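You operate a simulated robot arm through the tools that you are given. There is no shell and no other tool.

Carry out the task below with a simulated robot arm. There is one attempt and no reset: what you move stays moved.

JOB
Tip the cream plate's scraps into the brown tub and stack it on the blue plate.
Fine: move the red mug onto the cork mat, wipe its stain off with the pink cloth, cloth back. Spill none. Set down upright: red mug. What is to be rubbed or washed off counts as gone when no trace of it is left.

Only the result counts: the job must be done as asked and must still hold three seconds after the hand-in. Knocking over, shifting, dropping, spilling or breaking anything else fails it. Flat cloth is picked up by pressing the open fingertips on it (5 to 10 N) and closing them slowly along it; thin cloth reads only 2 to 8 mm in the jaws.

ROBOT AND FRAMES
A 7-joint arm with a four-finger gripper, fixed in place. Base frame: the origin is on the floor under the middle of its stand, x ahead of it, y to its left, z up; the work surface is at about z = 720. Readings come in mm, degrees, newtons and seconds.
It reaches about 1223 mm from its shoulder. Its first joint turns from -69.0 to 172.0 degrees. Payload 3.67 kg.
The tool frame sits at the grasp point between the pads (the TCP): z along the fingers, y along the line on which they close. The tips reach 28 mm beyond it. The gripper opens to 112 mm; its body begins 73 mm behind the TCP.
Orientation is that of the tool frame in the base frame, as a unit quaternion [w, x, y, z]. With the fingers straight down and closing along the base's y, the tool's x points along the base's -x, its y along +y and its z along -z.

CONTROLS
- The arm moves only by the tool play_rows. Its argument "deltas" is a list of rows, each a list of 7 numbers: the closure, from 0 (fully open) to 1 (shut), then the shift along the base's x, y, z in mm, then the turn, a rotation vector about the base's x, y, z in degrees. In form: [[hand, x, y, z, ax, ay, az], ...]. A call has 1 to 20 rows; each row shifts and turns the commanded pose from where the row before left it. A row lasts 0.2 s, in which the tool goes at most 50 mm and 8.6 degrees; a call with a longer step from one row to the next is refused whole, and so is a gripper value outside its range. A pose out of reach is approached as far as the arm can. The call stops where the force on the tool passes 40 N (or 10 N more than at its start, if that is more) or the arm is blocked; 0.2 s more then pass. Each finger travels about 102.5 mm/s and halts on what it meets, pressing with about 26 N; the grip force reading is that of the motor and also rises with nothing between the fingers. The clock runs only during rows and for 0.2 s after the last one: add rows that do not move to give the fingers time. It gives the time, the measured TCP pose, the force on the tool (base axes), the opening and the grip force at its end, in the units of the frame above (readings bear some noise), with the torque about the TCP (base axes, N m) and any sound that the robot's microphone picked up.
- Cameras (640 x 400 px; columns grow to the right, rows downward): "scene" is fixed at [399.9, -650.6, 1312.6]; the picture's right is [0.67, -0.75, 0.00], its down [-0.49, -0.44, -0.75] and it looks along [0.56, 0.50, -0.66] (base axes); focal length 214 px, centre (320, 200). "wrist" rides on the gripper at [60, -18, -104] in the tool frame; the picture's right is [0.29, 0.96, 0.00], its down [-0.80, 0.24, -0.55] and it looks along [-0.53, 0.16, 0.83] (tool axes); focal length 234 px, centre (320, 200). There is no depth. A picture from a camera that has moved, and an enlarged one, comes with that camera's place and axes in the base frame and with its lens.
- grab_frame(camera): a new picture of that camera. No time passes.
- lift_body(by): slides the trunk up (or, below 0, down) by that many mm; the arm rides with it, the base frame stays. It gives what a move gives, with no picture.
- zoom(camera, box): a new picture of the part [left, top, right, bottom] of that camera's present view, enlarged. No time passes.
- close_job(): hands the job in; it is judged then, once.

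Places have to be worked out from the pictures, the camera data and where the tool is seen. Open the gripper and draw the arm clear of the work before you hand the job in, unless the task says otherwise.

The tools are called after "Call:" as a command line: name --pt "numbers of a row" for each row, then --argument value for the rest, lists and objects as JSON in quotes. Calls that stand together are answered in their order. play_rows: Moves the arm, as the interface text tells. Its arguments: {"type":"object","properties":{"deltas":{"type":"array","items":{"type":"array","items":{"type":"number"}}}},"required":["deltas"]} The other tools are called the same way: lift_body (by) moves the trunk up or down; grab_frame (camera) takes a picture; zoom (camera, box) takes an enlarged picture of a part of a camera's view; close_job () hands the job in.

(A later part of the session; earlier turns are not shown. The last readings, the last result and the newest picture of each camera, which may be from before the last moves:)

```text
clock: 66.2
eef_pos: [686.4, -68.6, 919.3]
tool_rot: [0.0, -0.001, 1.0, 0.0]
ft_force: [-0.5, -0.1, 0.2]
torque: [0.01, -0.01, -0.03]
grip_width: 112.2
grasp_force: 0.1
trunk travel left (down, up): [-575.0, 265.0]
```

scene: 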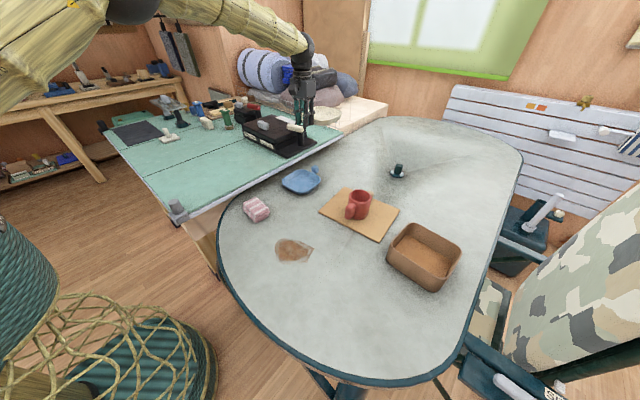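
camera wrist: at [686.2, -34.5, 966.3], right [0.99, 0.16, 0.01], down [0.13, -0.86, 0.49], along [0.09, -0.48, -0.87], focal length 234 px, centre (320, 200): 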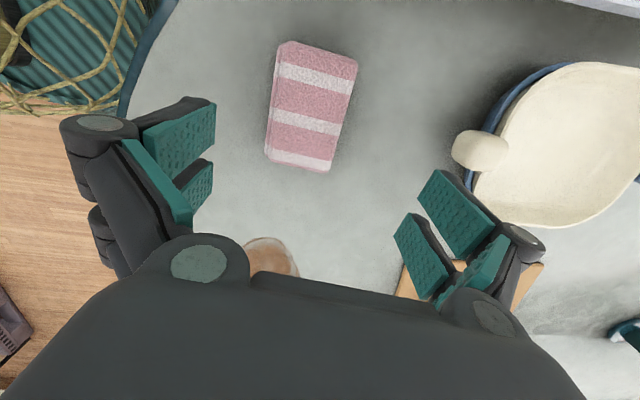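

The hand is back at yaw 0, exactly on pose at (686.5,-69,920). I'll now turn +86° in the other direction and check.

Call:
play_rows --pt "0 0 0 0 0 0 4" --pt "0 0 0 0 0 0 7" --pt "0 0 0 0 0 0 8" --pt "0 0 0 0 0 0 8" --pt "0 0 0 0 0 0 8" --pt "0 0 0 0 0 0 8" --pt "0 0 0 0 0 0 8" --pt "0 0 0 0 0 0 8" --pt "0 0 0 0 0 0 8" --pt "0 0 0 0 0 0 8" --pt "0 0 0 0 0 0 7" --pt "0 0 0 0 0 0 4" --pt "0 0 0 0 0 0 0"

Call:
grab_frame --camera "wrist"

Call:
grab_frame --camera "scene"

```text
clock: 69.0
eef_pos: [686.9, -69.6, 919.6]
tool_rot: [0.0, -0.683, 0.731, 0.0]
ft_force: [0.5, -0.6, -0.8]
torque: [0.0, 0.0, -0.01]
grip_width: 111.9
grasp_force: 0.0
trunk travel left (down, up): [-575.0, 265.0]
```

```text
taken
camera wrist: at [701.1, -131.2, 1022.2], right [-0.98, -0.22, 0.0], down [-0.18, 0.81, 0.55], along [-0.12, 0.54, -0.83], focal length 234 px, centre (320, 200)
```

wrist: 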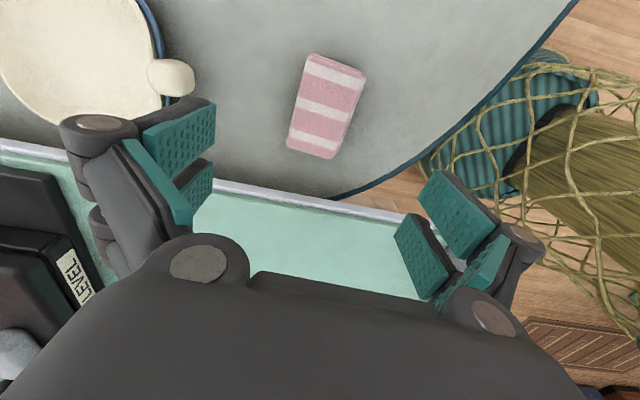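

```text
taken
```

scene: 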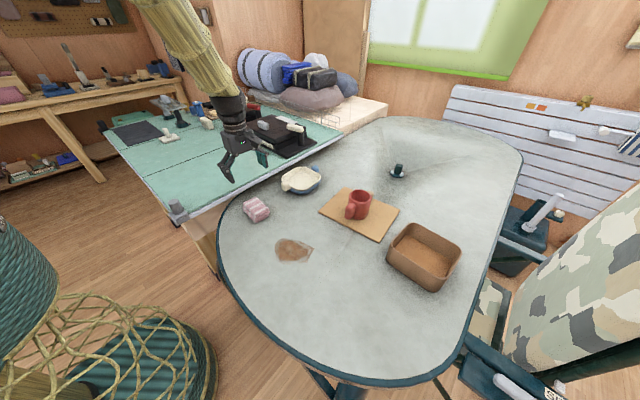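

The +86° pose is reached exactly. I'll zoom in on the cloth from here to fine-align the grasp.

Call:
zoom --camera "wrist" --box '[260, 30, 400, 180]'

```text
2.67 times, centred on (330, 105) of wrist
camera zoom: at [701.1, -131.2, 1022.2], right [-0.98, -0.22, 0.0], down [-0.18, 0.81, 0.55], along [-0.12, 0.54, -0.83], focal length 624 px, centre (293, 453)
```

zoom: 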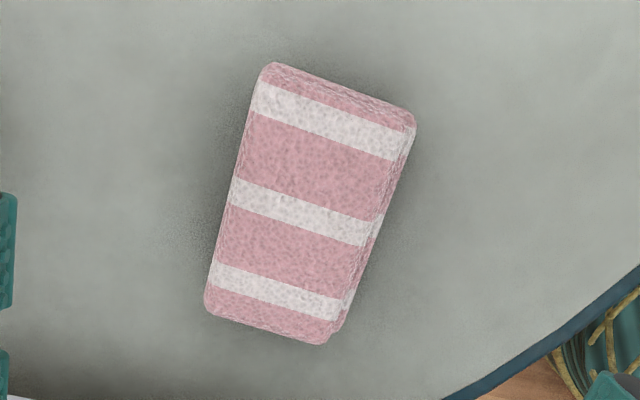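

Refined cloth centre is about (685,-68.5), rotation about -5.5°, width about 58 mm. I'll correct slightly and descend to z 772 to check clearance on both sides.

Call:
play_rows --pt "0 -1.5 0.5 -15 0 0 -1.5" --pt "0 0 0 -35 0 0 0" --pt "0 0 0 -35 0 0 0" --pt "0 0 0 -35 0 0 0" --pt "0 0 0 -20 0 0 0" --pt "0 0 0 -8 0 0 0" --pt "0 0 0 0 0 0 0"

Call:
grab_frame --camera "wrist"

Call:
zoom --camera "scene" --box '[220, 160, 310, 240]'

```text
clock: 70.6
eef_pos: [685.6, -68.2, 771.0]
tool_rot: [0.0, -0.672, 0.74, 0.0]
ft_force: [0.7, -0.1, -0.1]
torque: [-0.02, 0.01, 0.04]
grip_width: 112.0
grasp_force: 0.1
trunk travel left (down, up): [-575.0, 265.0]
```

```text
taken
camera wrist: at [698.2, -130.9, 873.2], right [-0.98, -0.2, 0.0], down [-0.16, 0.82, 0.55], along [-0.11, 0.54, -0.83], focal length 234 px, centre (320, 200)
```

wrist: 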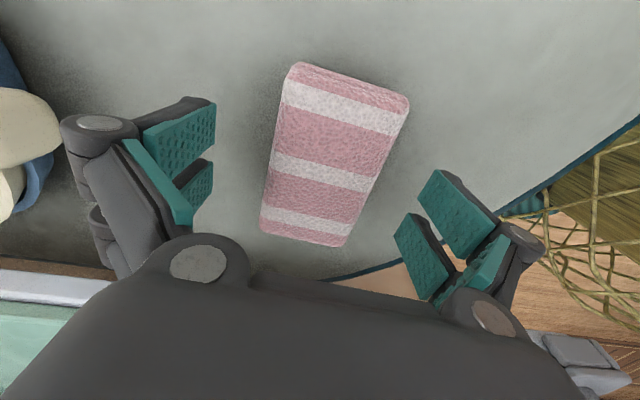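

```text
5.00 times, centred on (265, 200) of scene
camera zoom: at [399.9, -650.6, 1312.6], right [0.67, -0.75, 0.0], down [-0.49, -0.44, -0.75], along [0.56, 0.5, -0.66], focal length 1072 px, centre (595, 200)
```

zoom: 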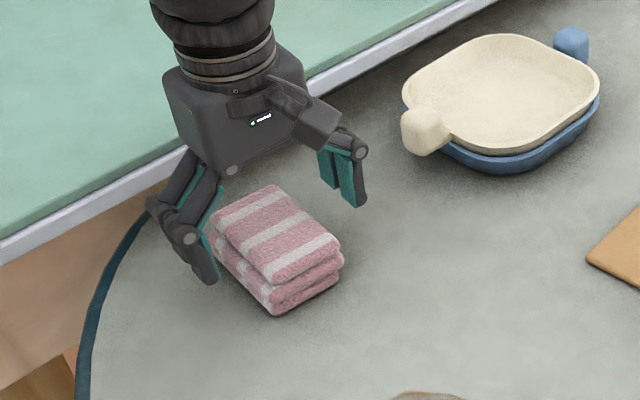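

From close up, the cloth centre is at about (682,-66). I'll shift (-3,+2), lower to z 755 and close gently across it.

Call:
play_rows --pt "0 -3 2 0 0 0 0" --pt "0 0 0 -8 0 0 0" --pt "0 0 0 -8 0 0 0" --pt "0.1 0 0 0 0 0 0" --pt "0.2 0 0 0 0 0 0" --pt "0.3 0 0 0 0 0 0" --pt "0.38 0 0 0 0 0 0" --pt "0.44 0 0 0 0 0 0" --pt "0.48 0 0 0 0 0 0" --pt "0.52 0 0 0 0 0 0"

Call:
grab_frame --camera "wrist"

Call:
zoom --camera "scene" --box '[220, 160, 310, 240]'

```text
clock: 72.8
eef_pos: [682.5, -66.6, 755.4]
tool_rot: [0.0, -0.673, 0.74, 0.0]
ft_force: [0.5, 0.4, 0.5]
torque: [0.01, 0.02, 0.07]
grip_width: 65.9
grasp_force: 25.8
trunk travel left (down, up): [-575.0, 265.0]
```

```text
taken
camera wrist: at [695.3, -129.1, 858.6], right [-0.98, -0.2, 0.0], down [-0.16, 0.82, 0.55], along [-0.11, 0.54, -0.83], focal length 234 px, centre (320, 200)
```

wrist: 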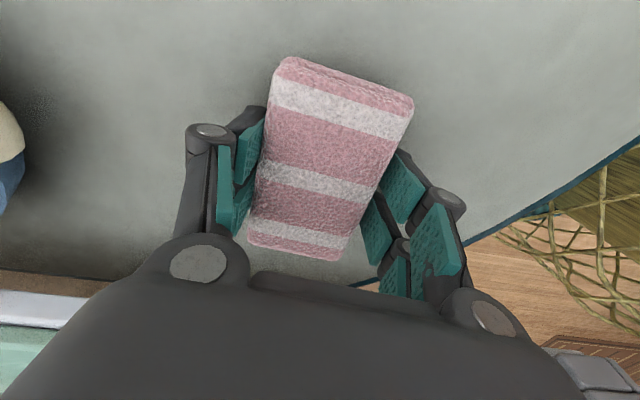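

```text
5.00 times, centred on (265, 200) of scene
camera zoom: at [399.9, -650.6, 1312.6], right [0.67, -0.75, 0.0], down [-0.49, -0.44, -0.75], along [0.56, 0.5, -0.66], focal length 1072 px, centre (595, 200)
```

zoom: 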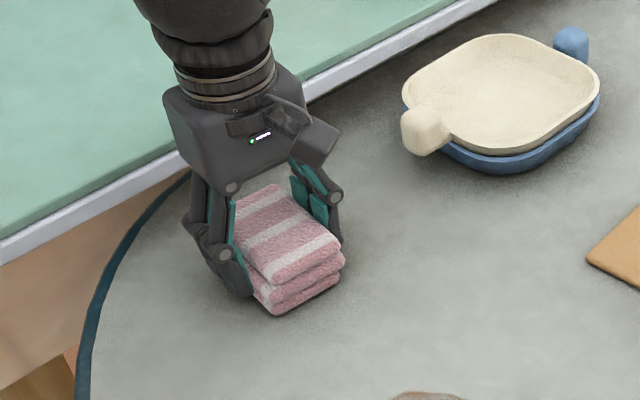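

The cloth is gripped firmly at 65.9 mm and 26 N, with its underside protruding about 12 mm below the fingertips. I'll lift it and check.

Call:
play_rows --pt "0.6 0 0 3 0 0 0" --pt "0.6 0 0 6 0 0 0" --pt "0.6 0 0 12 0 0 0" --pt "0.6 0 0 16 0 0 0" --pt "0.6 0 0 10 0 0 0" --pt "0.6 0 0 3 0 0 0" --pt "0.6 0 0 0 0 0 0"

Call:
grab_frame --camera "wrist"

Call:
zoom --camera "scene" --box '[210, 150, 330, 270]'

```text
clock: 74.4
eef_pos: [682.2, -67.5, 804.4]
tool_rot: [0.001, -0.672, 0.74, 0.001]
ft_force: [1.1, -0.7, -1.0]
torque: [-0.03, -0.03, 0.01]
grip_width: 65.6
grasp_force: 26.4
trunk travel left (down, up): [-575.0, 265.0]
```

```text
taken
camera wrist: at [695.1, -128.8, 907.5], right [-0.98, -0.2, 0.0], down [-0.16, 0.82, 0.55], along [-0.11, 0.54, -0.83], focal length 234 px, centre (320, 200)
```

wrist: 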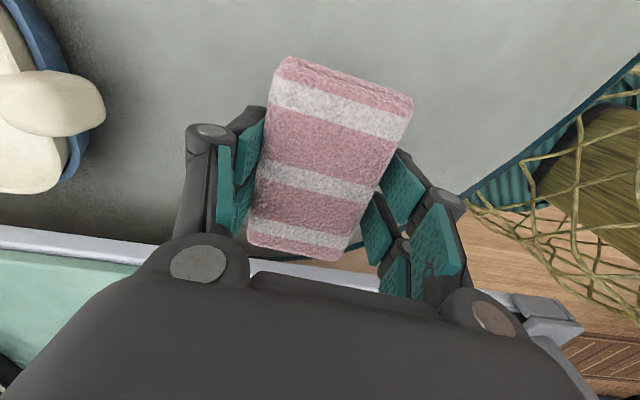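

```text
3.33 times, centred on (270, 210) of scene
camera zoom: at [399.9, -650.6, 1312.6], right [0.67, -0.75, 0.0], down [-0.49, -0.44, -0.75], along [0.56, 0.5, -0.66], focal length 715 px, centre (487, 167)
```

zoom: 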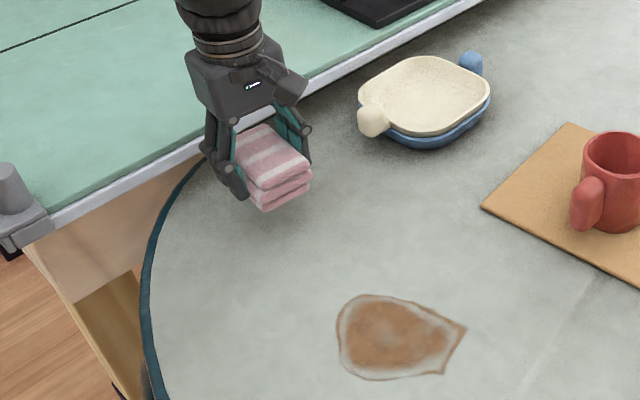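

The cloth came up as one bundle. I'll carry it to above the stain's near corner, around (605,-255), and check the pose.

Call:
play_rows --pt "0.6 -6 -15 0 0 0 0" --pt "0.6 -12 -30 0 0 0 0" --pt "0.6 -14 -34 0 0 0 0" --pt "0.6 -14 -34 0 0 0 0" --pt "0.6 -14 -34 -6 0 0 0" --pt "0.6 -11 -26 -6 0 0 0" --pt "0.6 -6 -15.5 -4 0 0 0" --pt "0.6 0 0 0 0 0 0"

Call:
zoom --camera "scene" --box '[220, 160, 340, 280]'

Call:
grab_frame --camera "wrist"

```text
clock: 76.2
eef_pos: [606.9, -253.3, 790.1]
tool_rot: [0.0, -0.673, 0.74, 0.0]
ft_force: [0.6, 0.2, -0.4]
torque: [-0.05, -0.02, -0.03]
grip_width: 65.5
grasp_force: 25.9
trunk travel left (down, up): [-575.0, 265.0]
```

```text
3.33 times, centred on (280, 220) of scene
camera zoom: at [399.9, -650.6, 1312.6], right [0.67, -0.75, 0.0], down [-0.49, -0.44, -0.75], along [0.56, 0.5, -0.66], focal length 715 px, centre (453, 133)
```

zoom: 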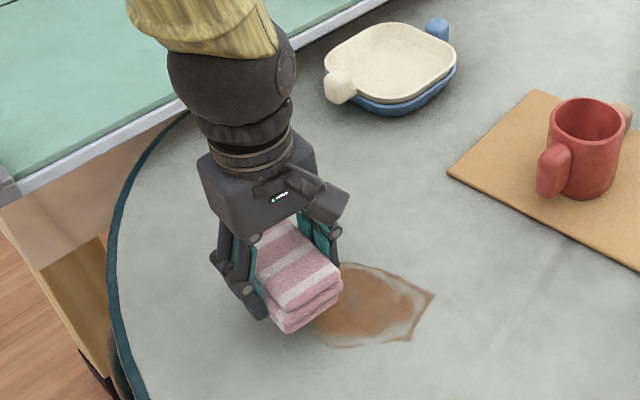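

```text
taken
camera wrist: at [619.3, -316.6, 893.5], right [-0.98, -0.2, 0.0], down [-0.16, 0.82, 0.55], along [-0.11, 0.54, -0.83], focal length 234 px, centre (320, 200)
```

wrist: 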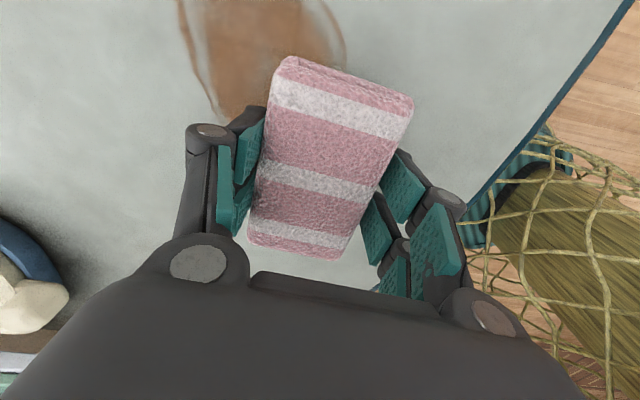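

The pose is good over the stain's near side. I'll lower to just above the table, then feel for contact.

Call:
play_rows --pt "0.6 0 0 -10 0 0 0" --pt "0.6 0 0 -12 0 0 0" --pt "0.6 0 0 -7 0 0 0" --pt "0.6 0 0 -3 0 0 0" --pt "0.6 0 0 -1.5 0 0 0" --pt "0.6 0 0 -1 0 0 0" --pt "0.6 0 0 0 0 0 0"

```text
clock: 77.8
eef_pos: [604.5, -255.3, 754.7]
tool_rot: [0.0, -0.672, 0.741, 0.0]
ft_force: [0.5, -0.9, 8.7]
torque: [0.01, 0.09, 0.0]
grip_width: 65.7
grasp_force: 25.8
trunk travel left (down, up): [-575.0, 265.0]
```

Contact with about 8.7 N of press. I'll make a first stroke in +x and check the force and the stain.

Call:
play_rows --pt "0.6 5 0 0 0 0 0" --pt "0.6 10 0 0 0 0 0" --pt "0.6 10 0 0 0 0 0" --pt "0.6 10 0 0 0 0 0" --pt "0.6 10 0 0 0 0 0" --pt "0.6 10 0 0 0 0 0" --pt "0.6 10 0 0 0 0 0" --pt "0.6 10 0 0 0 0 0" --pt "0.6 10 0 0 0 0 0" --pt "0.6 10 0 0 0 0 0" --pt "0.6 10 0 0 0 0 0" --pt "0.6 5 0 0 0 0 0"

Call:
zoom --camera "scene" --box '[220, 160, 340, 280]'

Call:
grab_frame --camera "wrist"

```text
clock: 80.4
eef_pos: [714.5, -256.1, 755.7]
tool_rot: [0.001, -0.672, 0.74, 0.0]
ft_force: [-0.2, -0.5, 1.1]
torque: [-0.01, -0.03, -0.02]
grip_width: 65.6
grasp_force: 26.2
trunk travel left (down, up): [-575.0, 265.0]
```

```text
3.33 times, centred on (280, 220) of scene
camera zoom: at [399.9, -650.6, 1312.6], right [0.67, -0.75, 0.0], down [-0.49, -0.44, -0.75], along [0.56, 0.5, -0.66], focal length 715 px, centre (453, 133)
```

zoom: 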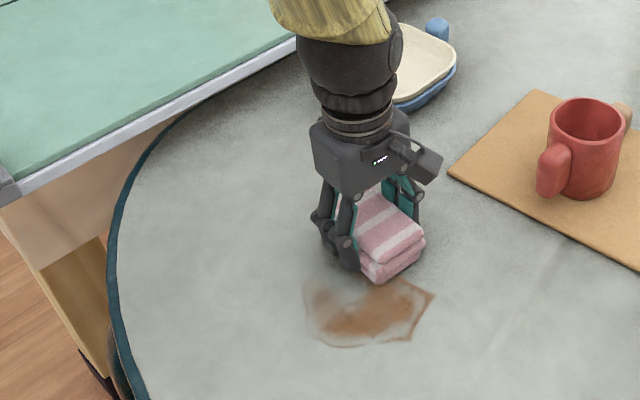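

```text
taken
camera wrist: at [726.7, -317.3, 858.5], right [-0.98, -0.2, 0.0], down [-0.16, 0.82, 0.55], along [-0.11, 0.54, -0.83], focal length 234 px, centre (320, 200)
```

wrist: 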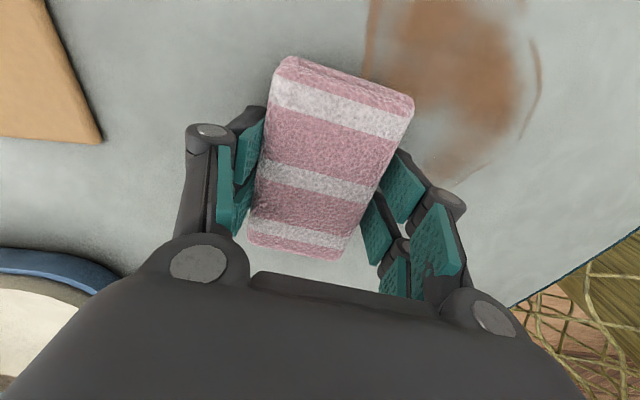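

The wipe works: the covered band is already clean. Pressure fell to about 1 N at the far end, so I'll press 1 mm deeper there and continue with the next strip at y of about -297.

Call:
play_rows --pt "0.6 0 0 -1 0 0 0" --pt "0.6 0 -10 0 0 0 0" --pt "0.6 0 -10 0 0 0 0" --pt "0.6 0 -10 0 0 0 0" --pt "0.6 0 -10 0 0 0 0" --pt "0.6 -5 0 0 0 0 0" --pt "0.6 -10 0 0 0 0 0" --pt "0.6 -10 0 0.2 0 0 0" --pt "0.6 -10 0 0 0 0 0" --pt "0.6 -10 0 0.2 0 0 0" --pt "0.6 -10 0 0 0 0 0"

```text
clock: 82.8
eef_pos: [660.5, -295.1, 753.8]
tool_rot: [0.0, -0.672, 0.74, -0.001]
ft_force: [9.5, 0.9, 25.6]
torque: [-0.02, -0.37, 0.03]
grip_width: 65.6
grasp_force: 26.0
trunk travel left (down, up): [-575.0, 265.0]
```

Pressure rose to 25 N here, so I'll ease up 1.5 mm and re-read.

Call:
play_rows --pt "0.6 0 0 1.5 0 0 0" --pt "0.6 0 0 0 0 0 0"

Call:
grab_frame --camera "wrist"

```text
clock: 83.4
eef_pos: [659.4, -295.4, 754.6]
tool_rot: [-0.001, -0.673, 0.74, 0.002]
ft_force: [0.3, 2.7, 4.8]
torque: [0.05, -0.11, 0.06]
grip_width: 65.5
grasp_force: 26.2
trunk travel left (down, up): [-575.0, 265.0]
```

```text
taken
camera wrist: at [673.2, -357.0, 857.6], right [-0.98, -0.19, 0.0], down [-0.16, 0.82, 0.55], along [-0.11, 0.54, -0.83], focal length 234 px, centre (320, 200)
```

wrist: 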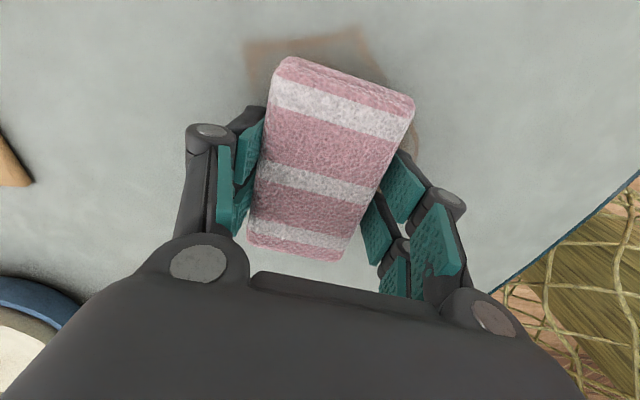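

The press is now about 5 N. I'll continue the strip toward -x at this height, a touch lower.

Call:
play_rows --pt "0.6 -5 0 -0.2 0 0 0" --pt "0.6 -10 0 0 0 0 0" --pt "0.6 -10 0 0 0 0 0" --pt "0.6 -10 0 0 0 0 0" --pt "0.6 -10 0 0 0 0 0" --pt "0.6 -10 0 0 0 0 0" --pt "0.6 -5 0 0 0 0 0" --pt "0.6 0 0 0 0 0 0"

Call:
zoom --camera "scene" --box '[220, 160, 340, 280]'

Call:
grab_frame --camera "wrist"

```text
clock: 85.2
eef_pos: [601.1, -295.3, 754.3]
tool_rot: [0.0, -0.673, 0.74, 0.0]
ft_force: [0.4, -0.1, -0.9]
torque: [-0.04, -0.04, 0.0]
grip_width: 65.3
grasp_force: 25.8
trunk travel left (down, up): [-575.0, 265.0]
```

```text
3.33 times, centred on (280, 220) of scene
camera zoom: at [399.9, -650.6, 1312.6], right [0.67, -0.75, 0.0], down [-0.49, -0.44, -0.75], along [0.56, 0.5, -0.66], focal length 715 px, centre (453, 133)
```

zoom: 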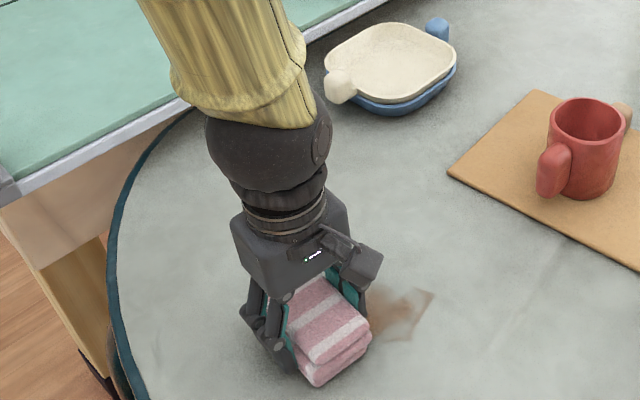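

```text
taken
camera wrist: at [613.2, -357.5, 858.4], right [-0.98, -0.19, 0.0], down [-0.16, 0.82, 0.55], along [-0.11, 0.54, -0.83], focal length 234 px, centre (320, 200)
```

wrist: 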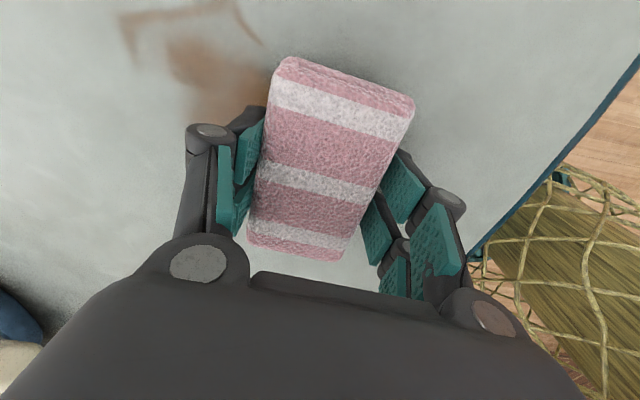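

Most of the stain is gone; the remainder is at the -y end, around x 640-712, y -330 to -370. I'll press slightly deeper, move to y -345, and check the force.

Call:
play_rows --pt "0.6 0 0 -0.7 0 0 0" --pt "0.6 3 -10 0 0 0 0" --pt "0.6 3 -10 0 0 0 0" --pt "0.6 3 -10 0 0 0 0" --pt "0.6 3 -10 0 0 0 0" --pt "0.6 3 -10 0 0 0 0" --pt "0.6 0 0 0 0 0 0"

```text
clock: 86.8
eef_pos: [614.3, -346.1, 754.3]
tool_rot: [0.0, -0.672, 0.74, 0.0]
ft_force: [1.4, -0.4, -0.5]
torque: [-0.01, -0.01, -0.03]
grip_width: 65.6
grasp_force: 25.9
trunk travel left (down, up): [-575.0, 265.0]
```

No press here, so I'll lower another 1 mm and check.

Call:
play_rows --pt "0.6 0 0 -0.5 0 0 0" --pt "0.6 0 0 -0.5 0 0 0" --pt "0.6 0 0 0 0 0 0"

```text
clock: 87.6
eef_pos: [614.0, -344.9, 754.3]
tool_rot: [0.0, -0.673, 0.74, -0.001]
ft_force: [-1.6, -0.9, 3.8]
torque: [-0.08, -0.01, -0.04]
grip_width: 65.4
grasp_force: 26.0
trunk travel left (down, up): [-575.0, 265.0]
```

Press of about 4 N at commanded z 754.5. I'll lower 0.3 mm more and sweep +x along y -345.

Call:
play_rows --pt "0.6 0 0 -0.3 0 0 0" --pt "0.6 5 0 0 0 0 0" --pt "0.6 10 0 0 0 0 0" --pt "0.6 10 0 0 0 0 0" --pt "0.6 10 0 0 0 0 0" --pt "0.6 10 0 0 0 0 0" --pt "0.6 5 0 0 0 0 0" --pt "0.6 0 0 0 0 0 0"

```text
clock: 89.4
eef_pos: [664.0, -346.1, 754.6]
tool_rot: [0.0, -0.672, 0.74, 0.0]
ft_force: [-4.7, -0.1, 11.4]
torque: [0.01, 0.19, -0.02]
grip_width: 65.5
grasp_force: 26.7
trunk travel left (down, up): [-575.0, 265.0]
```

Good pressure (11 N). I'll continue to x 718.

Call:
play_rows --pt "0.6 8 0 0.1 0 0 0" --pt "0.6 10 0 0 0 0 0" --pt "0.6 10 0 0 0 0 0" --pt "0.6 10 0 0 0 0 0" --pt "0.6 10 0 0 0 0 0" --pt "0.6 6 0 0 0 0 0" --pt "0.6 0 0 0 0 0 0"

Call:
grab_frame --camera "wrist"

Call:
zoom --camera "scene" --box '[220, 180, 340, 280]'

```text
clock: 91.0
eef_pos: [719.5, -345.6, 754.1]
tool_rot: [0.0, -0.672, 0.741, 0.0]
ft_force: [-0.3, 0.2, -0.8]
torque: [-0.03, -0.03, 0.0]
grip_width: 65.6
grasp_force: 25.9
trunk travel left (down, up): [-575.0, 265.0]
```

```text
taken
camera wrist: at [731.9, -407.9, 857.5], right [-0.98, -0.19, 0.0], down [-0.16, 0.82, 0.55], along [-0.11, 0.54, -0.83], focal length 234 px, centre (320, 200)
```

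wrist: 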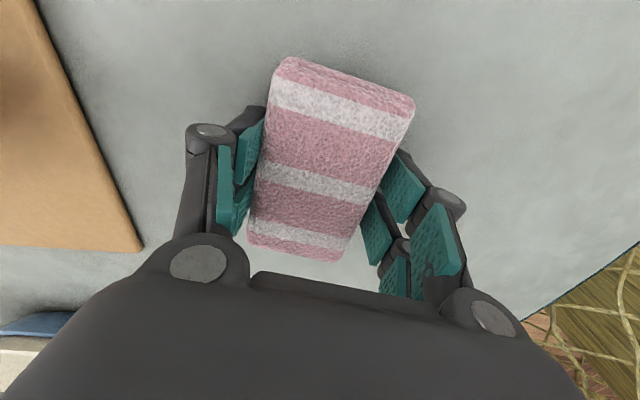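

```text
4.00 times, centred on (280, 230) of scene
camera zoom: at [399.9, -650.6, 1312.6], right [0.67, -0.75, 0.0], down [-0.49, -0.44, -0.75], along [0.56, 0.5, -0.66], focal length 858 px, centre (480, 80)
```

zoom: 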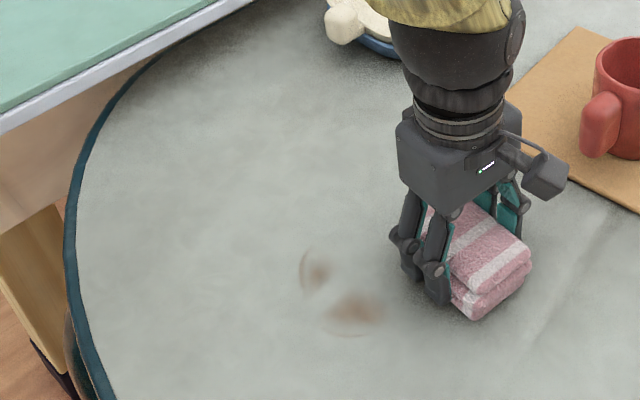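

Two faint residues remain around (600-650, -255 to -330), where the pressure was lost. I'll go back over that area pressing a bit deeper, checking the force in short strokes.

Call:
play_rows --pt "0.6 -5 5 -0.5 0 0 0" --pt "0.6 -10 5 0 0 0 0" --pt "0.6 -10 5 0 0 0 0" --pt "0.6 -10 5 0 0 0 0" --pt "0.6 -10 0 0 0 0 0" --pt "0.6 0 0 0 0 0 0"

```text
clock: 92.4
eef_pos: [674.6, -324.6, 752.7]
tool_rot: [0.001, -0.672, 0.74, 0.0]
ft_force: [11.5, 1.4, 24.8]
torque: [0.07, -0.47, -0.01]
grip_width: 65.7
grasp_force: 25.8
trunk travel left (down, up): [-575.0, 265.0]
```

Pressure is 25 N, so I'll ease up 0.7 mm and continue toward x 630.

Call:
play_rows --pt "0.6 0 0 0.7 0 0 0" --pt "0.6 -8 0 0 0 0 0" --pt "0.6 -8 0 0 0 0 0" --pt "0.6 -8 0 0 0 0 0" --pt "0.6 -8 0 0 0 0 0" --pt "0.6 0 0 0 0 0 0"

```text
clock: 93.8
eef_pos: [641.3, -325.3, 753.2]
tool_rot: [-0.001, -0.673, 0.74, -0.001]
ft_force: [2.0, 0.8, 12.2]
torque: [0.0, -0.19, -0.04]
grip_width: 65.5
grasp_force: 25.7
trunk travel left (down, up): [-575.0, 265.0]
```

Pressure is good at 12 N. I'll carry on to x 600 with a slight deepening.

Call:
play_rows --pt "0.6 -8 0 -0.2 0 0 0" --pt "0.6 -8 0 -0.1 0 0 0" --pt "0.6 -8 0 -0.1 0 0 0" --pt "0.6 -8 0 0 0 0 0" --pt "0.6 -8 0 0 0 0 0" --pt "0.6 0 0 0 0 0 0"

```text
clock: 95.2
eef_pos: [602.7, -325.6, 753.8]
tool_rot: [0.0, -0.672, 0.74, 0.0]
ft_force: [-0.5, 0.6, 3.0]
torque: [0.08, -0.13, 0.02]
grip_width: 65.6
grasp_force: 26.3
trunk travel left (down, up): [-575.0, 265.0]
```

Press is down to 3 N, so I'll deepen 0.5 mm and sweep toward +y along x of about 605.

Call:
play_rows --pt "0.6 0 0 -0.5 0 0 0" --pt "0.6 0 8 0 0 0 0" --pt "0.6 0 8 0 0 0 0" --pt "0.6 0 8 0 0 0 0" --pt "0.6 0 8 0 0 0 0" --pt "0.6 0 0 0 0 0 0"

```text
clock: 96.6
eef_pos: [602.0, -293.3, 754.0]
tool_rot: [0.001, -0.672, 0.74, -0.001]
ft_force: [1.3, -4.3, 13.7]
torque: [-0.21, 0.09, 0.0]
grip_width: 65.5
grasp_force: 26.2
trunk travel left (down, up): [-575.0, 265.0]
```

Good at 13.7 N. I'll continue to y -250 and then sweep +x over the other residue.

Call:
play_rows --pt "0.6 0 8 0 0 0 0" --pt "0.6 0 8 0 0 0 0" --pt "0.6 0 8 0 0 0 0" --pt "0.6 0 8 0 0 0 0" --pt "0.6 0 8 0 0 0 0" --pt "0.6 0 0 0 0 0 0"

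```text
clock: 98.0
eef_pos: [602.3, -253.4, 753.4]
tool_rot: [0.001, -0.672, 0.741, -0.001]
ft_force: [0.9, -8.4, 23.4]
torque: [-0.24, -0.02, -0.14]
grip_width: 65.5
grasp_force: 25.8
trunk travel left (down, up): [-575.0, 265.0]
```

Pressure is up to 23 N, so I'll ease 0.7 mm and sweep +x along y -253.

Call:
play_rows --pt "0.6 0 0 0.7 0 0 0" --pt "0.6 8 0 0 0 0 0" --pt "0.6 8 0 0 0 0 0" --pt "0.6 8 0 0 0 0 0" --pt "0.6 8 0 0 0 0 0" --pt "0.6 8 0 0 0 0 0" --pt "0.6 0 0 0 0 0 0"

```text
clock: 99.6
eef_pos: [641.2, -252.5, 753.5]
tool_rot: [0.0, -0.672, 0.74, 0.0]
ft_force: [-0.4, 0.0, 0.0]
torque: [-0.02, -0.02, -0.01]
grip_width: 65.4
grasp_force: 26.3
trunk travel left (down, up): [-575.0, 265.0]
```

Contact was lost again, so I'll deepen 0.6 mm and keep going in +x.

Call:
play_rows --pt "0.6 0 0 -0.6 0 0 0" --pt "0.6 8 0 0 0 0 0" --pt "0.6 8 0 0 0 0 0" --pt "0.6 8 0 0 0 0 0" --pt "0.6 8 0 0 0 0 0" --pt "0.6 0 0 0 0 0 0"

Call:
zoom --camera "scene" --box '[240, 210, 340, 280]'

```text
clock: 101.0
eef_pos: [675.8, -253.1, 752.5]
tool_rot: [-0.001, -0.672, 0.74, 0.0]
ft_force: [-0.8, -1.3, 3.2]
torque: [0.03, 0.11, 0.03]
grip_width: 65.8
grasp_force: 25.9
trunk travel left (down, up): [-575.0, 265.0]
```

```text
5.71 times, centred on (290, 245) of scene
camera zoom: at [399.9, -650.6, 1312.6], right [0.67, -0.75, 0.0], down [-0.49, -0.44, -0.75], along [0.56, 0.5, -0.66], focal length 1226 px, centre (491, -57)
```

zoom: 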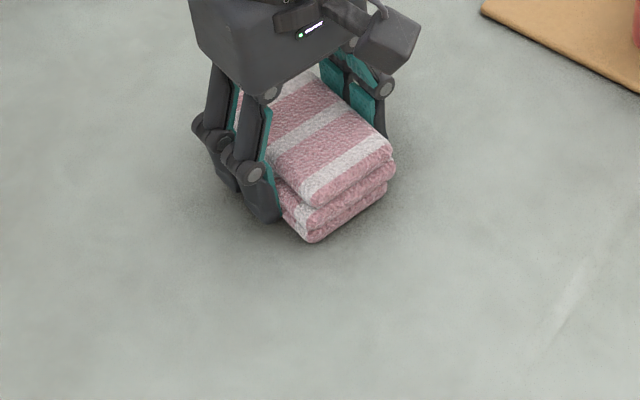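

The visible area looks clean now. I'll make extra passes across the whole region to leave no faint trace: first down along x of about 676 toward -y.

Call:
play_rows --pt "0.6 0 0 -0.3 0 0 0" --pt "0.6 0 -9 0 0 0 0" --pt "0.6 0 -9 0 0 0 0" --pt "0.6 0 -9 0 0 0 0" --pt "0.6 0 -9 0 0 0 0" --pt "0.6 0 -9 0 0 0 0" --pt "0.6 0 0 0 0 0 0"

```text
clock: 102.6
eef_pos: [674.2, -298.3, 752.9]
tool_rot: [-0.001, -0.672, 0.74, -0.001]
ft_force: [-0.6, 2.3, 5.6]
torque: [0.09, -0.1, 0.0]
grip_width: 65.6
grasp_force: 25.9
trunk travel left (down, up): [-575.0, 265.0]
```

Press is 5.6 N, in the right range. I'll continue toward -y, then to +x over the former tip of the stain.

Call:
play_rows --pt "0.6 0 -9 -0.1 0 0 0" --pt "0.6 0 -9 -0.1 0 0 0" --pt "0.6 0 -9 0 0 0 0" --pt "0.6 0 -9 0 0 0 0" --pt "0.6 0 -9 0 0 0 0" --pt "0.6 9 0 0 0 0 0" --pt "0.6 9 0 0 0 0 0" --pt "0.6 9 0 0 0 0 0" --pt "0.6 0 0 0 0 0 0"

```text
clock: 104.6
eef_pos: [699.5, -342.6, 753.0]
tool_rot: [0.0, -0.672, 0.741, -0.001]
ft_force: [-0.4, -0.5, 5.5]
torque: [-0.09, 0.15, 0.02]
grip_width: 65.5
grasp_force: 25.8
trunk travel left (down, up): [-575.0, 265.0]
```

Steady press at 5.5 N. I'll sweep back along y -345 to x of about 620.

Call:
play_rows --pt "0.6 -9 0 0 0 0 0" --pt "0.6 -9 0 0 0 0 0" --pt "0.6 -9 0 0 0 0 0" --pt "0.6 -9 0 0 0 0 0" --pt "0.6 -9 0 0 0 0 0" --pt "0.6 0 0 0 0 0 0"

```text
clock: 106.0
eef_pos: [656.5, -342.3, 751.9]
tool_rot: [0.001, -0.672, 0.74, 0.0]
ft_force: [6.1, 0.0, 14.5]
torque: [0.05, -0.35, -0.07]
grip_width: 65.4
grasp_force: 26.2
trunk travel left (down, up): [-575.0, 265.0]
```

Call:
play_rows --pt "0.6 -9 0 0.2 0 0 0" --pt "0.6 -9 0 0 0 0 0" --pt "0.6 -9 0 0 0 0 0" --pt "0.6 -9 0 0 0 0 0" --pt "0.6 -9 8 0 0 0 0" --pt "0.6 0 9 0 0 0 0" --pt "0.6 0 9 0 0 0 0" --pt "0.6 0 0 0 0 0 0"

```text
clock: 107.8
eef_pos: [610.4, -316.4, 752.5]
tool_rot: [0.0, -0.672, 0.74, 0.0]
ft_force: [-2.4, -10.1, 23.1]
torque: [-0.25, 0.07, -0.05]
grip_width: 65.7
grasp_force: 26.0
trunk travel left (down, up): [-575.0, 265.0]
```

Press is at 23 N here, so I'll ease 0.6 mm and sweep +x along y of about -305 through the middle.

Call:
play_rows --pt "0.6 0 5 0.6 0 0 0" --pt "0.6 9 4 0 0 0 0" --pt "0.6 9 0 0 0 0 0" --pt "0.6 9 0 0 0 0 0" --pt "0.6 9 0 0 0 0 0" --pt "0.6 9 0 0 0 0 0" --pt "0.6 0 0 0 0 0 0"

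```text
clock: 109.4
eef_pos: [655.6, -309.2, 754.1]
tool_rot: [0.001, -0.673, 0.74, -0.001]
ft_force: [1.0, -0.1, -1.0]
torque: [0.0, -0.01, 0.0]
grip_width: 65.7
grasp_force: 26.1
trunk travel left (down, up): [-575.0, 265.0]
```

I'll lift the cloth clear and inspect the table for any trace.

Call:
play_rows --pt "0.6 0 0 10 0 0 0" --pt "0.6 0 10 25 0 0 0" --pt "0.6 10 30 25 0 0 0" --pt "0.6 10 40 20 0 0 0" --pt "0.6 5 40 10 0 0 0" --pt "0.6 0 30 0 0 0 0" --pt "0.6 0 0 0 0 0 0"

Call:
zoom --camera "scene" --box '[240, 210, 340, 280]'

Call:
grab_frame --camera "wrist"

Call:
zoom --camera "scene" --box '[265, 225, 325, 270]'

```text
clock: 111.0
eef_pos: [681.0, -160.2, 841.7]
tool_rot: [0.001, -0.672, 0.74, 0.001]
ft_force: [0.2, 0.8, -0.4]
torque: [-0.04, -0.01, -0.04]
grip_width: 65.5
grasp_force: 26.6
trunk travel left (down, up): [-575.0, 265.0]
```

```text
5.71 times, centred on (290, 245) of scene
camera zoom: at [399.9, -650.6, 1312.6], right [0.67, -0.75, 0.0], down [-0.49, -0.44, -0.75], along [0.56, 0.5, -0.66], focal length 1226 px, centre (491, -57)
```

zoom: 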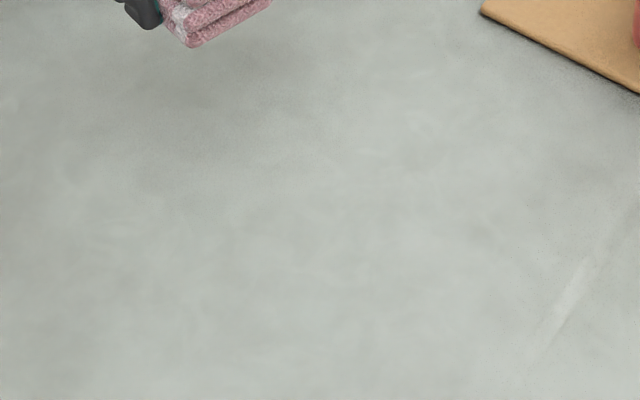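

```text
taken
camera wrist: at [693.7, -221.8, 945.8], right [-0.98, -0.19, 0.0], down [-0.16, 0.82, 0.55], along [-0.11, 0.54, -0.83], focal length 234 px, centre (320, 200)
```

wrist: 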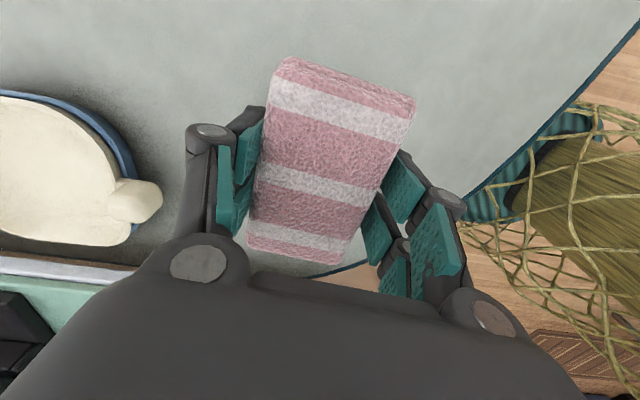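

```text
8.89 times, centred on (295, 248) of scene
camera zoom: at [399.9, -650.6, 1312.6], right [0.67, -0.75, 0.0], down [-0.49, -0.44, -0.75], along [0.56, 0.5, -0.66], focal length 1906 px, centre (542, -222)
```

zoom: 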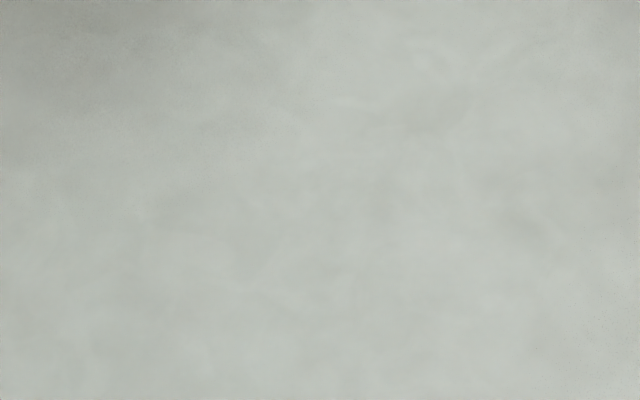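

The scene view shows a clean table. I'll verify with the wrist camera directly above the former stain before returning the cloth.

Call:
play_rows --pt "0.6 -10 -20 10 0 0 0" --pt "0.6 -15 -25 15 0 0 0" --pt "0.6 -10 -15 15 0 0 0" --pt "0.6 0 -5 10 0 0 0" --pt "0.6 0 0 0 0 0 0"

Call:
zoom --camera "wrist" --box '[200, 0, 440, 120]'

Call:
grab_frame --camera "wrist"

```text
clock: 112.2
eef_pos: [645.2, -225.0, 891.3]
tool_rot: [0.001, -0.672, 0.74, 0.0]
ft_force: [-0.1, -0.2, -0.1]
torque: [0.03, 0.01, -0.01]
grip_width: 65.6
grasp_force: 26.1
trunk travel left (down, up): [-575.0, 265.0]
```

```text
2.67 times, centred on (320, 60) of wrist
camera zoom: at [658.4, -287.0, 995.1], right [-0.98, -0.2, 0.0], down [-0.16, 0.82, 0.55], along [-0.11, 0.54, -0.83], focal length 624 px, centre (320, 573)
```

zoom: 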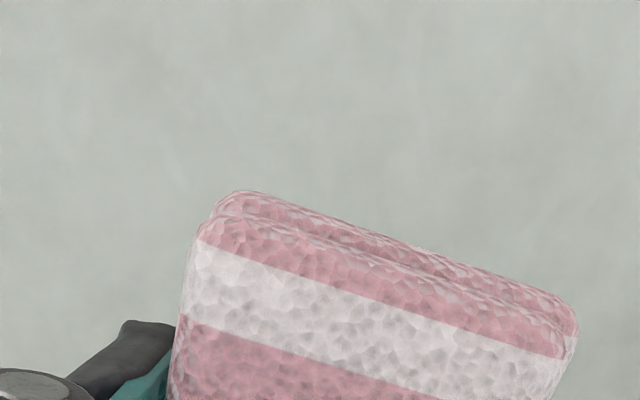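

```text
taken
camera wrist: at [658.4, -287.0, 995.1], right [-0.98, -0.2, 0.0], down [-0.16, 0.82, 0.55], along [-0.11, 0.54, -0.83], focal length 234 px, centre (320, 200)
```

wrist: 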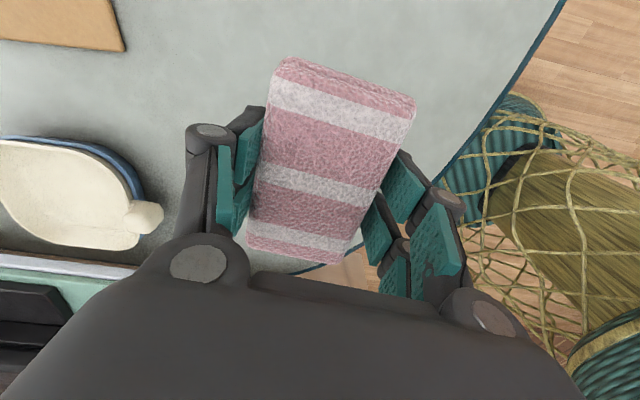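

The visible part is clean. I'll shift the camera further toward -y to see the rest of the former stain area.

Call:
play_rows --pt "0.6 0 -25 0 0 0 0" --pt "0.6 0 -40 0 0 0 0" --pt "0.6 0 -25 0 0 0 0" --pt "0.6 0 0 0 0 0 0"

Call:
grab_frame --camera "wrist"

Call:
zoom --camera "wrist" --box '[160, 0, 480, 120]'

```text
clock: 113.2
eef_pos: [644.4, -316.3, 895.0]
tool_rot: [0.0, -0.673, 0.74, 0.0]
ft_force: [0.3, -0.4, 0.1]
torque: [0.02, 0.01, 0.01]
grip_width: 65.4
grasp_force: 25.7
trunk travel left (down, up): [-575.0, 265.0]
```

```text
taken
camera wrist: at [656.8, -378.3, 997.8], right [-0.98, -0.2, 0.0], down [-0.16, 0.82, 0.55], along [-0.11, 0.54, -0.83], focal length 234 px, centre (320, 200)
```

wrist: 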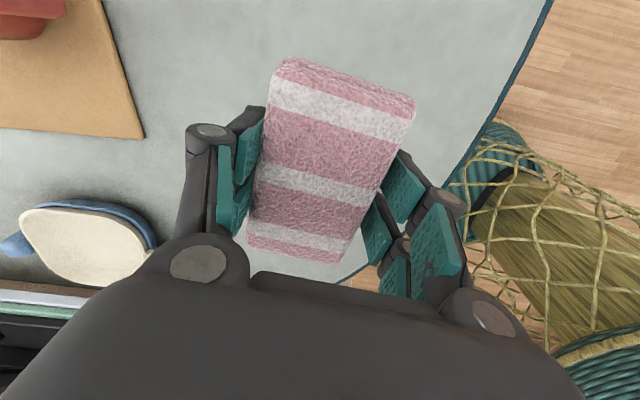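

```text
2.00 times, centred on (320, 60) of wrist
camera zoom: at [656.8, -378.3, 997.8], right [-0.98, -0.2, 0.0], down [-0.16, 0.82, 0.55], along [-0.11, 0.54, -0.83], focal length 468 px, centre (320, 480)
```

zoom: 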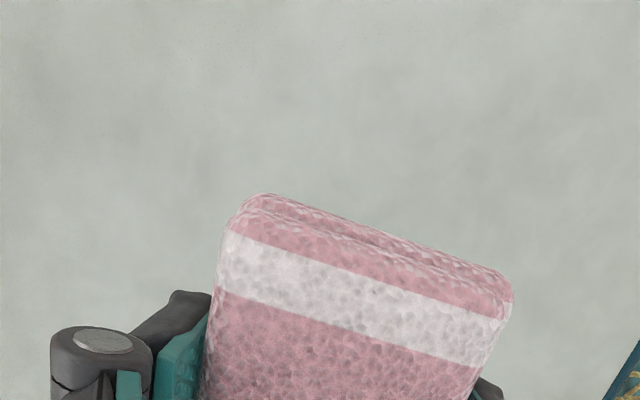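

Everything visible is clean. As insurance against a faint trace, I'll make one more pass with firm contact before returning the cloth, starting at (602,-276).

Call:
play_rows --pt "0.6 -14 13 -20 0 0 0" --pt "0.6 -14 14 -35 0 0 0" --pt "0.6 -14 13 -35 0 0 0" --pt "0.6 0 0 -30 0 0 0" --pt "0.6 0 0 -13 0 0 0" --pt "0.6 0 0 -4 0 0 0" --pt "0.6 0 0 -2 0 0 0" --pt "0.6 0 0 0 0 0 0"

```text
clock: 115.0
eef_pos: [604.9, -274.0, 754.7]
tool_rot: [0.0, -0.673, 0.74, 0.0]
ft_force: [-0.4, 0.3, -1.0]
torque: [-0.02, 0.01, -0.01]
grip_width: 65.9
grasp_force: 26.0
trunk travel left (down, up): [-575.0, 265.0]
```

Just above contact at z 754.7. I'll lower in half-millimetre steps to get pressure.

Call:
play_rows --pt "0.6 0 0 -0.6 0 0 0" --pt "0.6 0 0 -0.6 0 0 0" --pt "0.6 0 0 -0.4 0 0 0" --pt "0.6 0 0 0 0 0 0"

```text
clock: 116.0
eef_pos: [604.2, -273.5, 753.4]
tool_rot: [0.0, -0.672, 0.741, 0.0]
ft_force: [0.3, 0.0, 0.3]
torque: [0.02, -0.01, 0.02]
grip_width: 65.4
grasp_force: 25.9
trunk travel left (down, up): [-575.0, 265.0]
```

Still free, so I'll lower a little more.

Call:
play_rows --pt "0.6 0 0 -0.5 0 0 0" --pt "0.6 0 0 -0.5 0 0 0" --pt "0.6 0 0 0 0 0 0"

```text
clock: 116.8
eef_pos: [603.8, -274.1, 752.3]
tool_rot: [0.0, -0.672, 0.741, -0.001]
ft_force: [1.4, -4.2, 11.2]
torque: [-0.12, 0.1, 0.06]
grip_width: 65.6
grasp_force: 26.5
trunk travel left (down, up): [-575.0, 265.0]
```

Contact at 11 N. I'll sweep +x along y -274.

Call:
play_rows --pt "0.6 8 0 -0.1 0 0 0" --pt "0.6 10 0 -0.1 0 0 0" --pt "0.6 10 0 -0.1 0 0 0" --pt "0.6 10 0 -0.1 0 0 0" --pt "0.6 10 0 0 0 0 0" --pt "0.6 0 0 0 0 0 0"

```text
clock: 118.2
eef_pos: [651.3, -273.2, 751.3]
tool_rot: [0.001, -0.673, 0.74, 0.0]
ft_force: [-9.5, -0.1, 22.8]
torque: [0.04, 0.48, 0.02]
grip_width: 65.3
grasp_force: 25.8
trunk travel left (down, up): [-575.0, 265.0]
```

Press is at 23 N, so I'll ease 0.5 mm and continue to x of about 710, then shift toward -y.

Call:
play_rows --pt "0.6 5 0 0.5 0 0 0" --pt "0.6 10 0 0 0 0 0" --pt "0.6 10 0 0 0 0 0" --pt "0.6 10 0 0 0 0 0" --pt "0.6 10 0 -0.1 0 0 0" --pt "0.6 10 0 -0.1 0 0 0" --pt "0.6 0 0 0 0 0 0"

```text
clock: 119.8
eef_pos: [706.6, -271.7, 751.5]
tool_rot: [0.0, -0.673, 0.74, 0.0]
ft_force: [-6.5, -0.4, 23.2]
torque: [-0.07, 0.37, 0.01]
grip_width: 65.4
grasp_force: 25.8
trunk travel left (down, up): [-575.0, 265.0]
```

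Good contact held. I'll ease slightly, move to y -334, and sweep back toward -x.

Call:
play_rows --pt "0.6 0 0 0.4 0 0 0" --pt "0.6 0 -10 0 0 0 0" --pt "0.6 0 -10 0 0 0 0" --pt "0.6 0 -10 0 0 0 0" --pt "0.6 0 -10 0 0 0 0" --pt "0.6 0 -10 0 0 0 0" --pt "0.6 0 -10 0 0 0 0" --pt "0.6 0 0 0 0 0 0"

```text
clock: 121.6
eef_pos: [706.9, -333.6, 752.7]
tool_rot: [0.0, -0.673, 0.74, 0.001]
ft_force: [-1.5, 4.6, 13.5]
torque: [0.13, -0.02, 0.04]
grip_width: 65.7
grasp_force: 26.4
trunk travel left (down, up): [-575.0, 265.0]
```

Press is 13.5 N. I'll sweep -x along y -334.

Call:
play_rows --pt "0.6 -8 0 0 0 0 0" --pt "0.6 -10 0 0 0 0 0" --pt "0.6 -10 0 0 0 0 0" --pt "0.6 -10 0 0 0 0 0" --pt "0.6 -10 0 0 0 0 0" --pt "0.6 0 0 0 0 0 0"

```text
clock: 123.0
eef_pos: [659.4, -333.3, 750.1]
tool_rot: [0.0, -0.672, 0.74, 0.0]
ft_force: [1.4, 0.6, 9.5]
torque: [-0.03, -0.05, 0.04]
grip_width: 65.4
grasp_force: 26.6
trunk travel left (down, up): [-575.0, 265.0]
```

Press is 9.5 N. I'll continue to x of about 605.

Call:
play_rows --pt "0.6 -10 0 0 0 0 0" --pt "0.6 -10 0 0 0 0 0" --pt "0.6 -10 0 0 0 0 0" --pt "0.6 -10 0 0 0 0 0" --pt "0.6 -10 0 0 0 0 0" --pt "0.6 0 0 0 0 0 0"

Call:
zoom --camera "scene" --box '[250, 200, 340, 280]'

```text
clock: 124.4
eef_pos: [609.2, -335.4, 751.9]
tool_rot: [0.0, -0.672, 0.741, 0.0]
ft_force: [-0.8, 0.5, 4.2]
torque: [0.03, -0.07, 0.02]
grip_width: 65.5
grasp_force: 25.5
trunk travel left (down, up): [-575.0, 265.0]
```

```text
5.00 times, centred on (295, 240) of scene
camera zoom: at [399.9, -650.6, 1312.6], right [0.67, -0.75, 0.0], down [-0.49, -0.44, -0.75], along [0.56, 0.5, -0.66], focal length 1072 px, centre (445, 0)
```

zoom: 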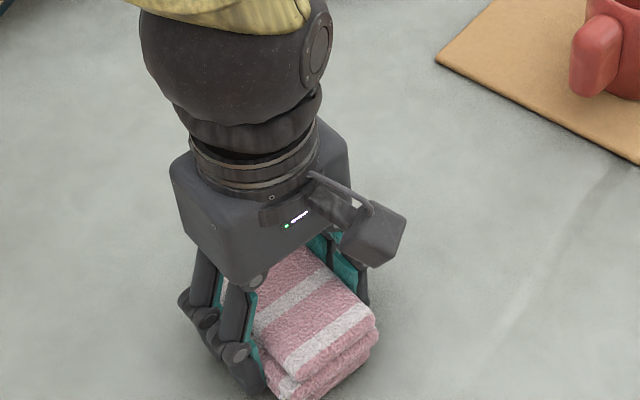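

The extra pass is done with contact held. I'll lift and carry the cloth back to its original spot, the grip pose (682,-66.5).

Call:
play_rows --pt "0.6 0 0 8 0 0 0" --pt "0.6 0 0 20 0 0 0" --pt "0.6 5 10 20 0 0 0" --pt "0.6 8 28 7 0 0 0" --pt "0.6 10 38 0 0 0 0" --pt "0.6 10 38 0 0 0 0" --pt "0.6 10 38 0 0 0 0" --pt "0.6 10 38 0 0 0 0" --pt "0.6 10 38 0 0 0 0" --pt "0.6 6 24 0 0 0 0" --pt "0.6 4 14.5 0 0 0 0" --pt "0.6 0 0 0 0 0 0"

Call:
grab_frame --camera "wrist"

Call:
zoom --camera "scene" --box '[210, 160, 330, 280]'

```text
clock: 127.0
eef_pos: [682.0, -64.9, 805.0]
tool_rot: [0.0, -0.672, 0.74, 0.0]
ft_force: [0.1, -0.2, -0.3]
torque: [0.03, -0.03, 0.03]
grip_width: 65.5
grasp_force: 25.9
trunk travel left (down, up): [-575.0, 265.0]
```

```text
taken
camera wrist: at [696.4, -127.4, 908.6], right [-0.98, -0.19, 0.0], down [-0.16, 0.82, 0.55], along [-0.11, 0.54, -0.83], focal length 234 px, centre (320, 200)
```

wrist: 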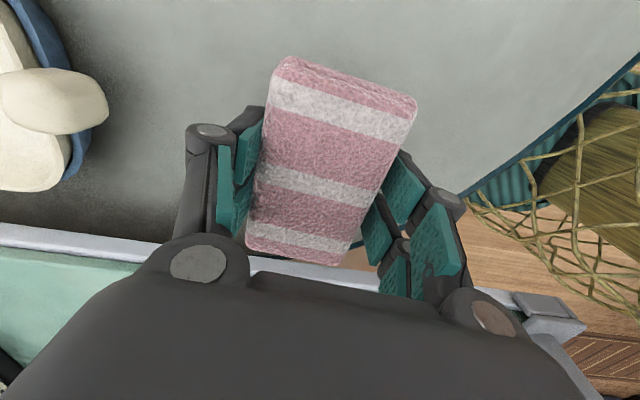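

```text
3.33 times, centred on (270, 220) of scene
camera zoom: at [399.9, -650.6, 1312.6], right [0.67, -0.75, 0.0], down [-0.49, -0.44, -0.75], along [0.56, 0.5, -0.66], focal length 715 px, centre (487, 133)
```

zoom: 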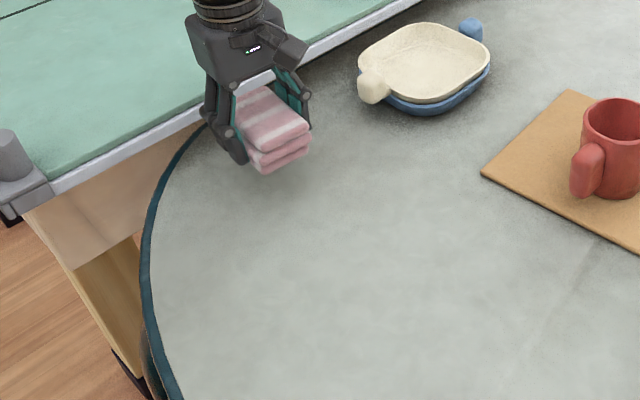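

The table is clean and the cloth is back above its place. I'll lower it gently.

Call:
play_rows --pt "0.6 0 0 -8 0 0 0" --pt "0.6 0 0 -15 0 0 0" --pt "0.6 0 0 -15 0 0 0" --pt "0.6 0 0 -8 0 0 0" --pt "0.6 0 0 -3 0 0 0" --pt "0.6 0 0 -1 0 0 0" --pt "0.6 0 0 0 0 0 0"

```text
clock: 128.6
eef_pos: [680.9, -66.9, 756.1]
tool_rot: [-0.001, -0.672, 0.741, 0.001]
ft_force: [-0.3, 0.1, -0.8]
torque: [0.02, -0.03, 0.01]
grip_width: 65.5
grasp_force: 26.0
trunk travel left (down, up): [-575.0, 265.0]
```

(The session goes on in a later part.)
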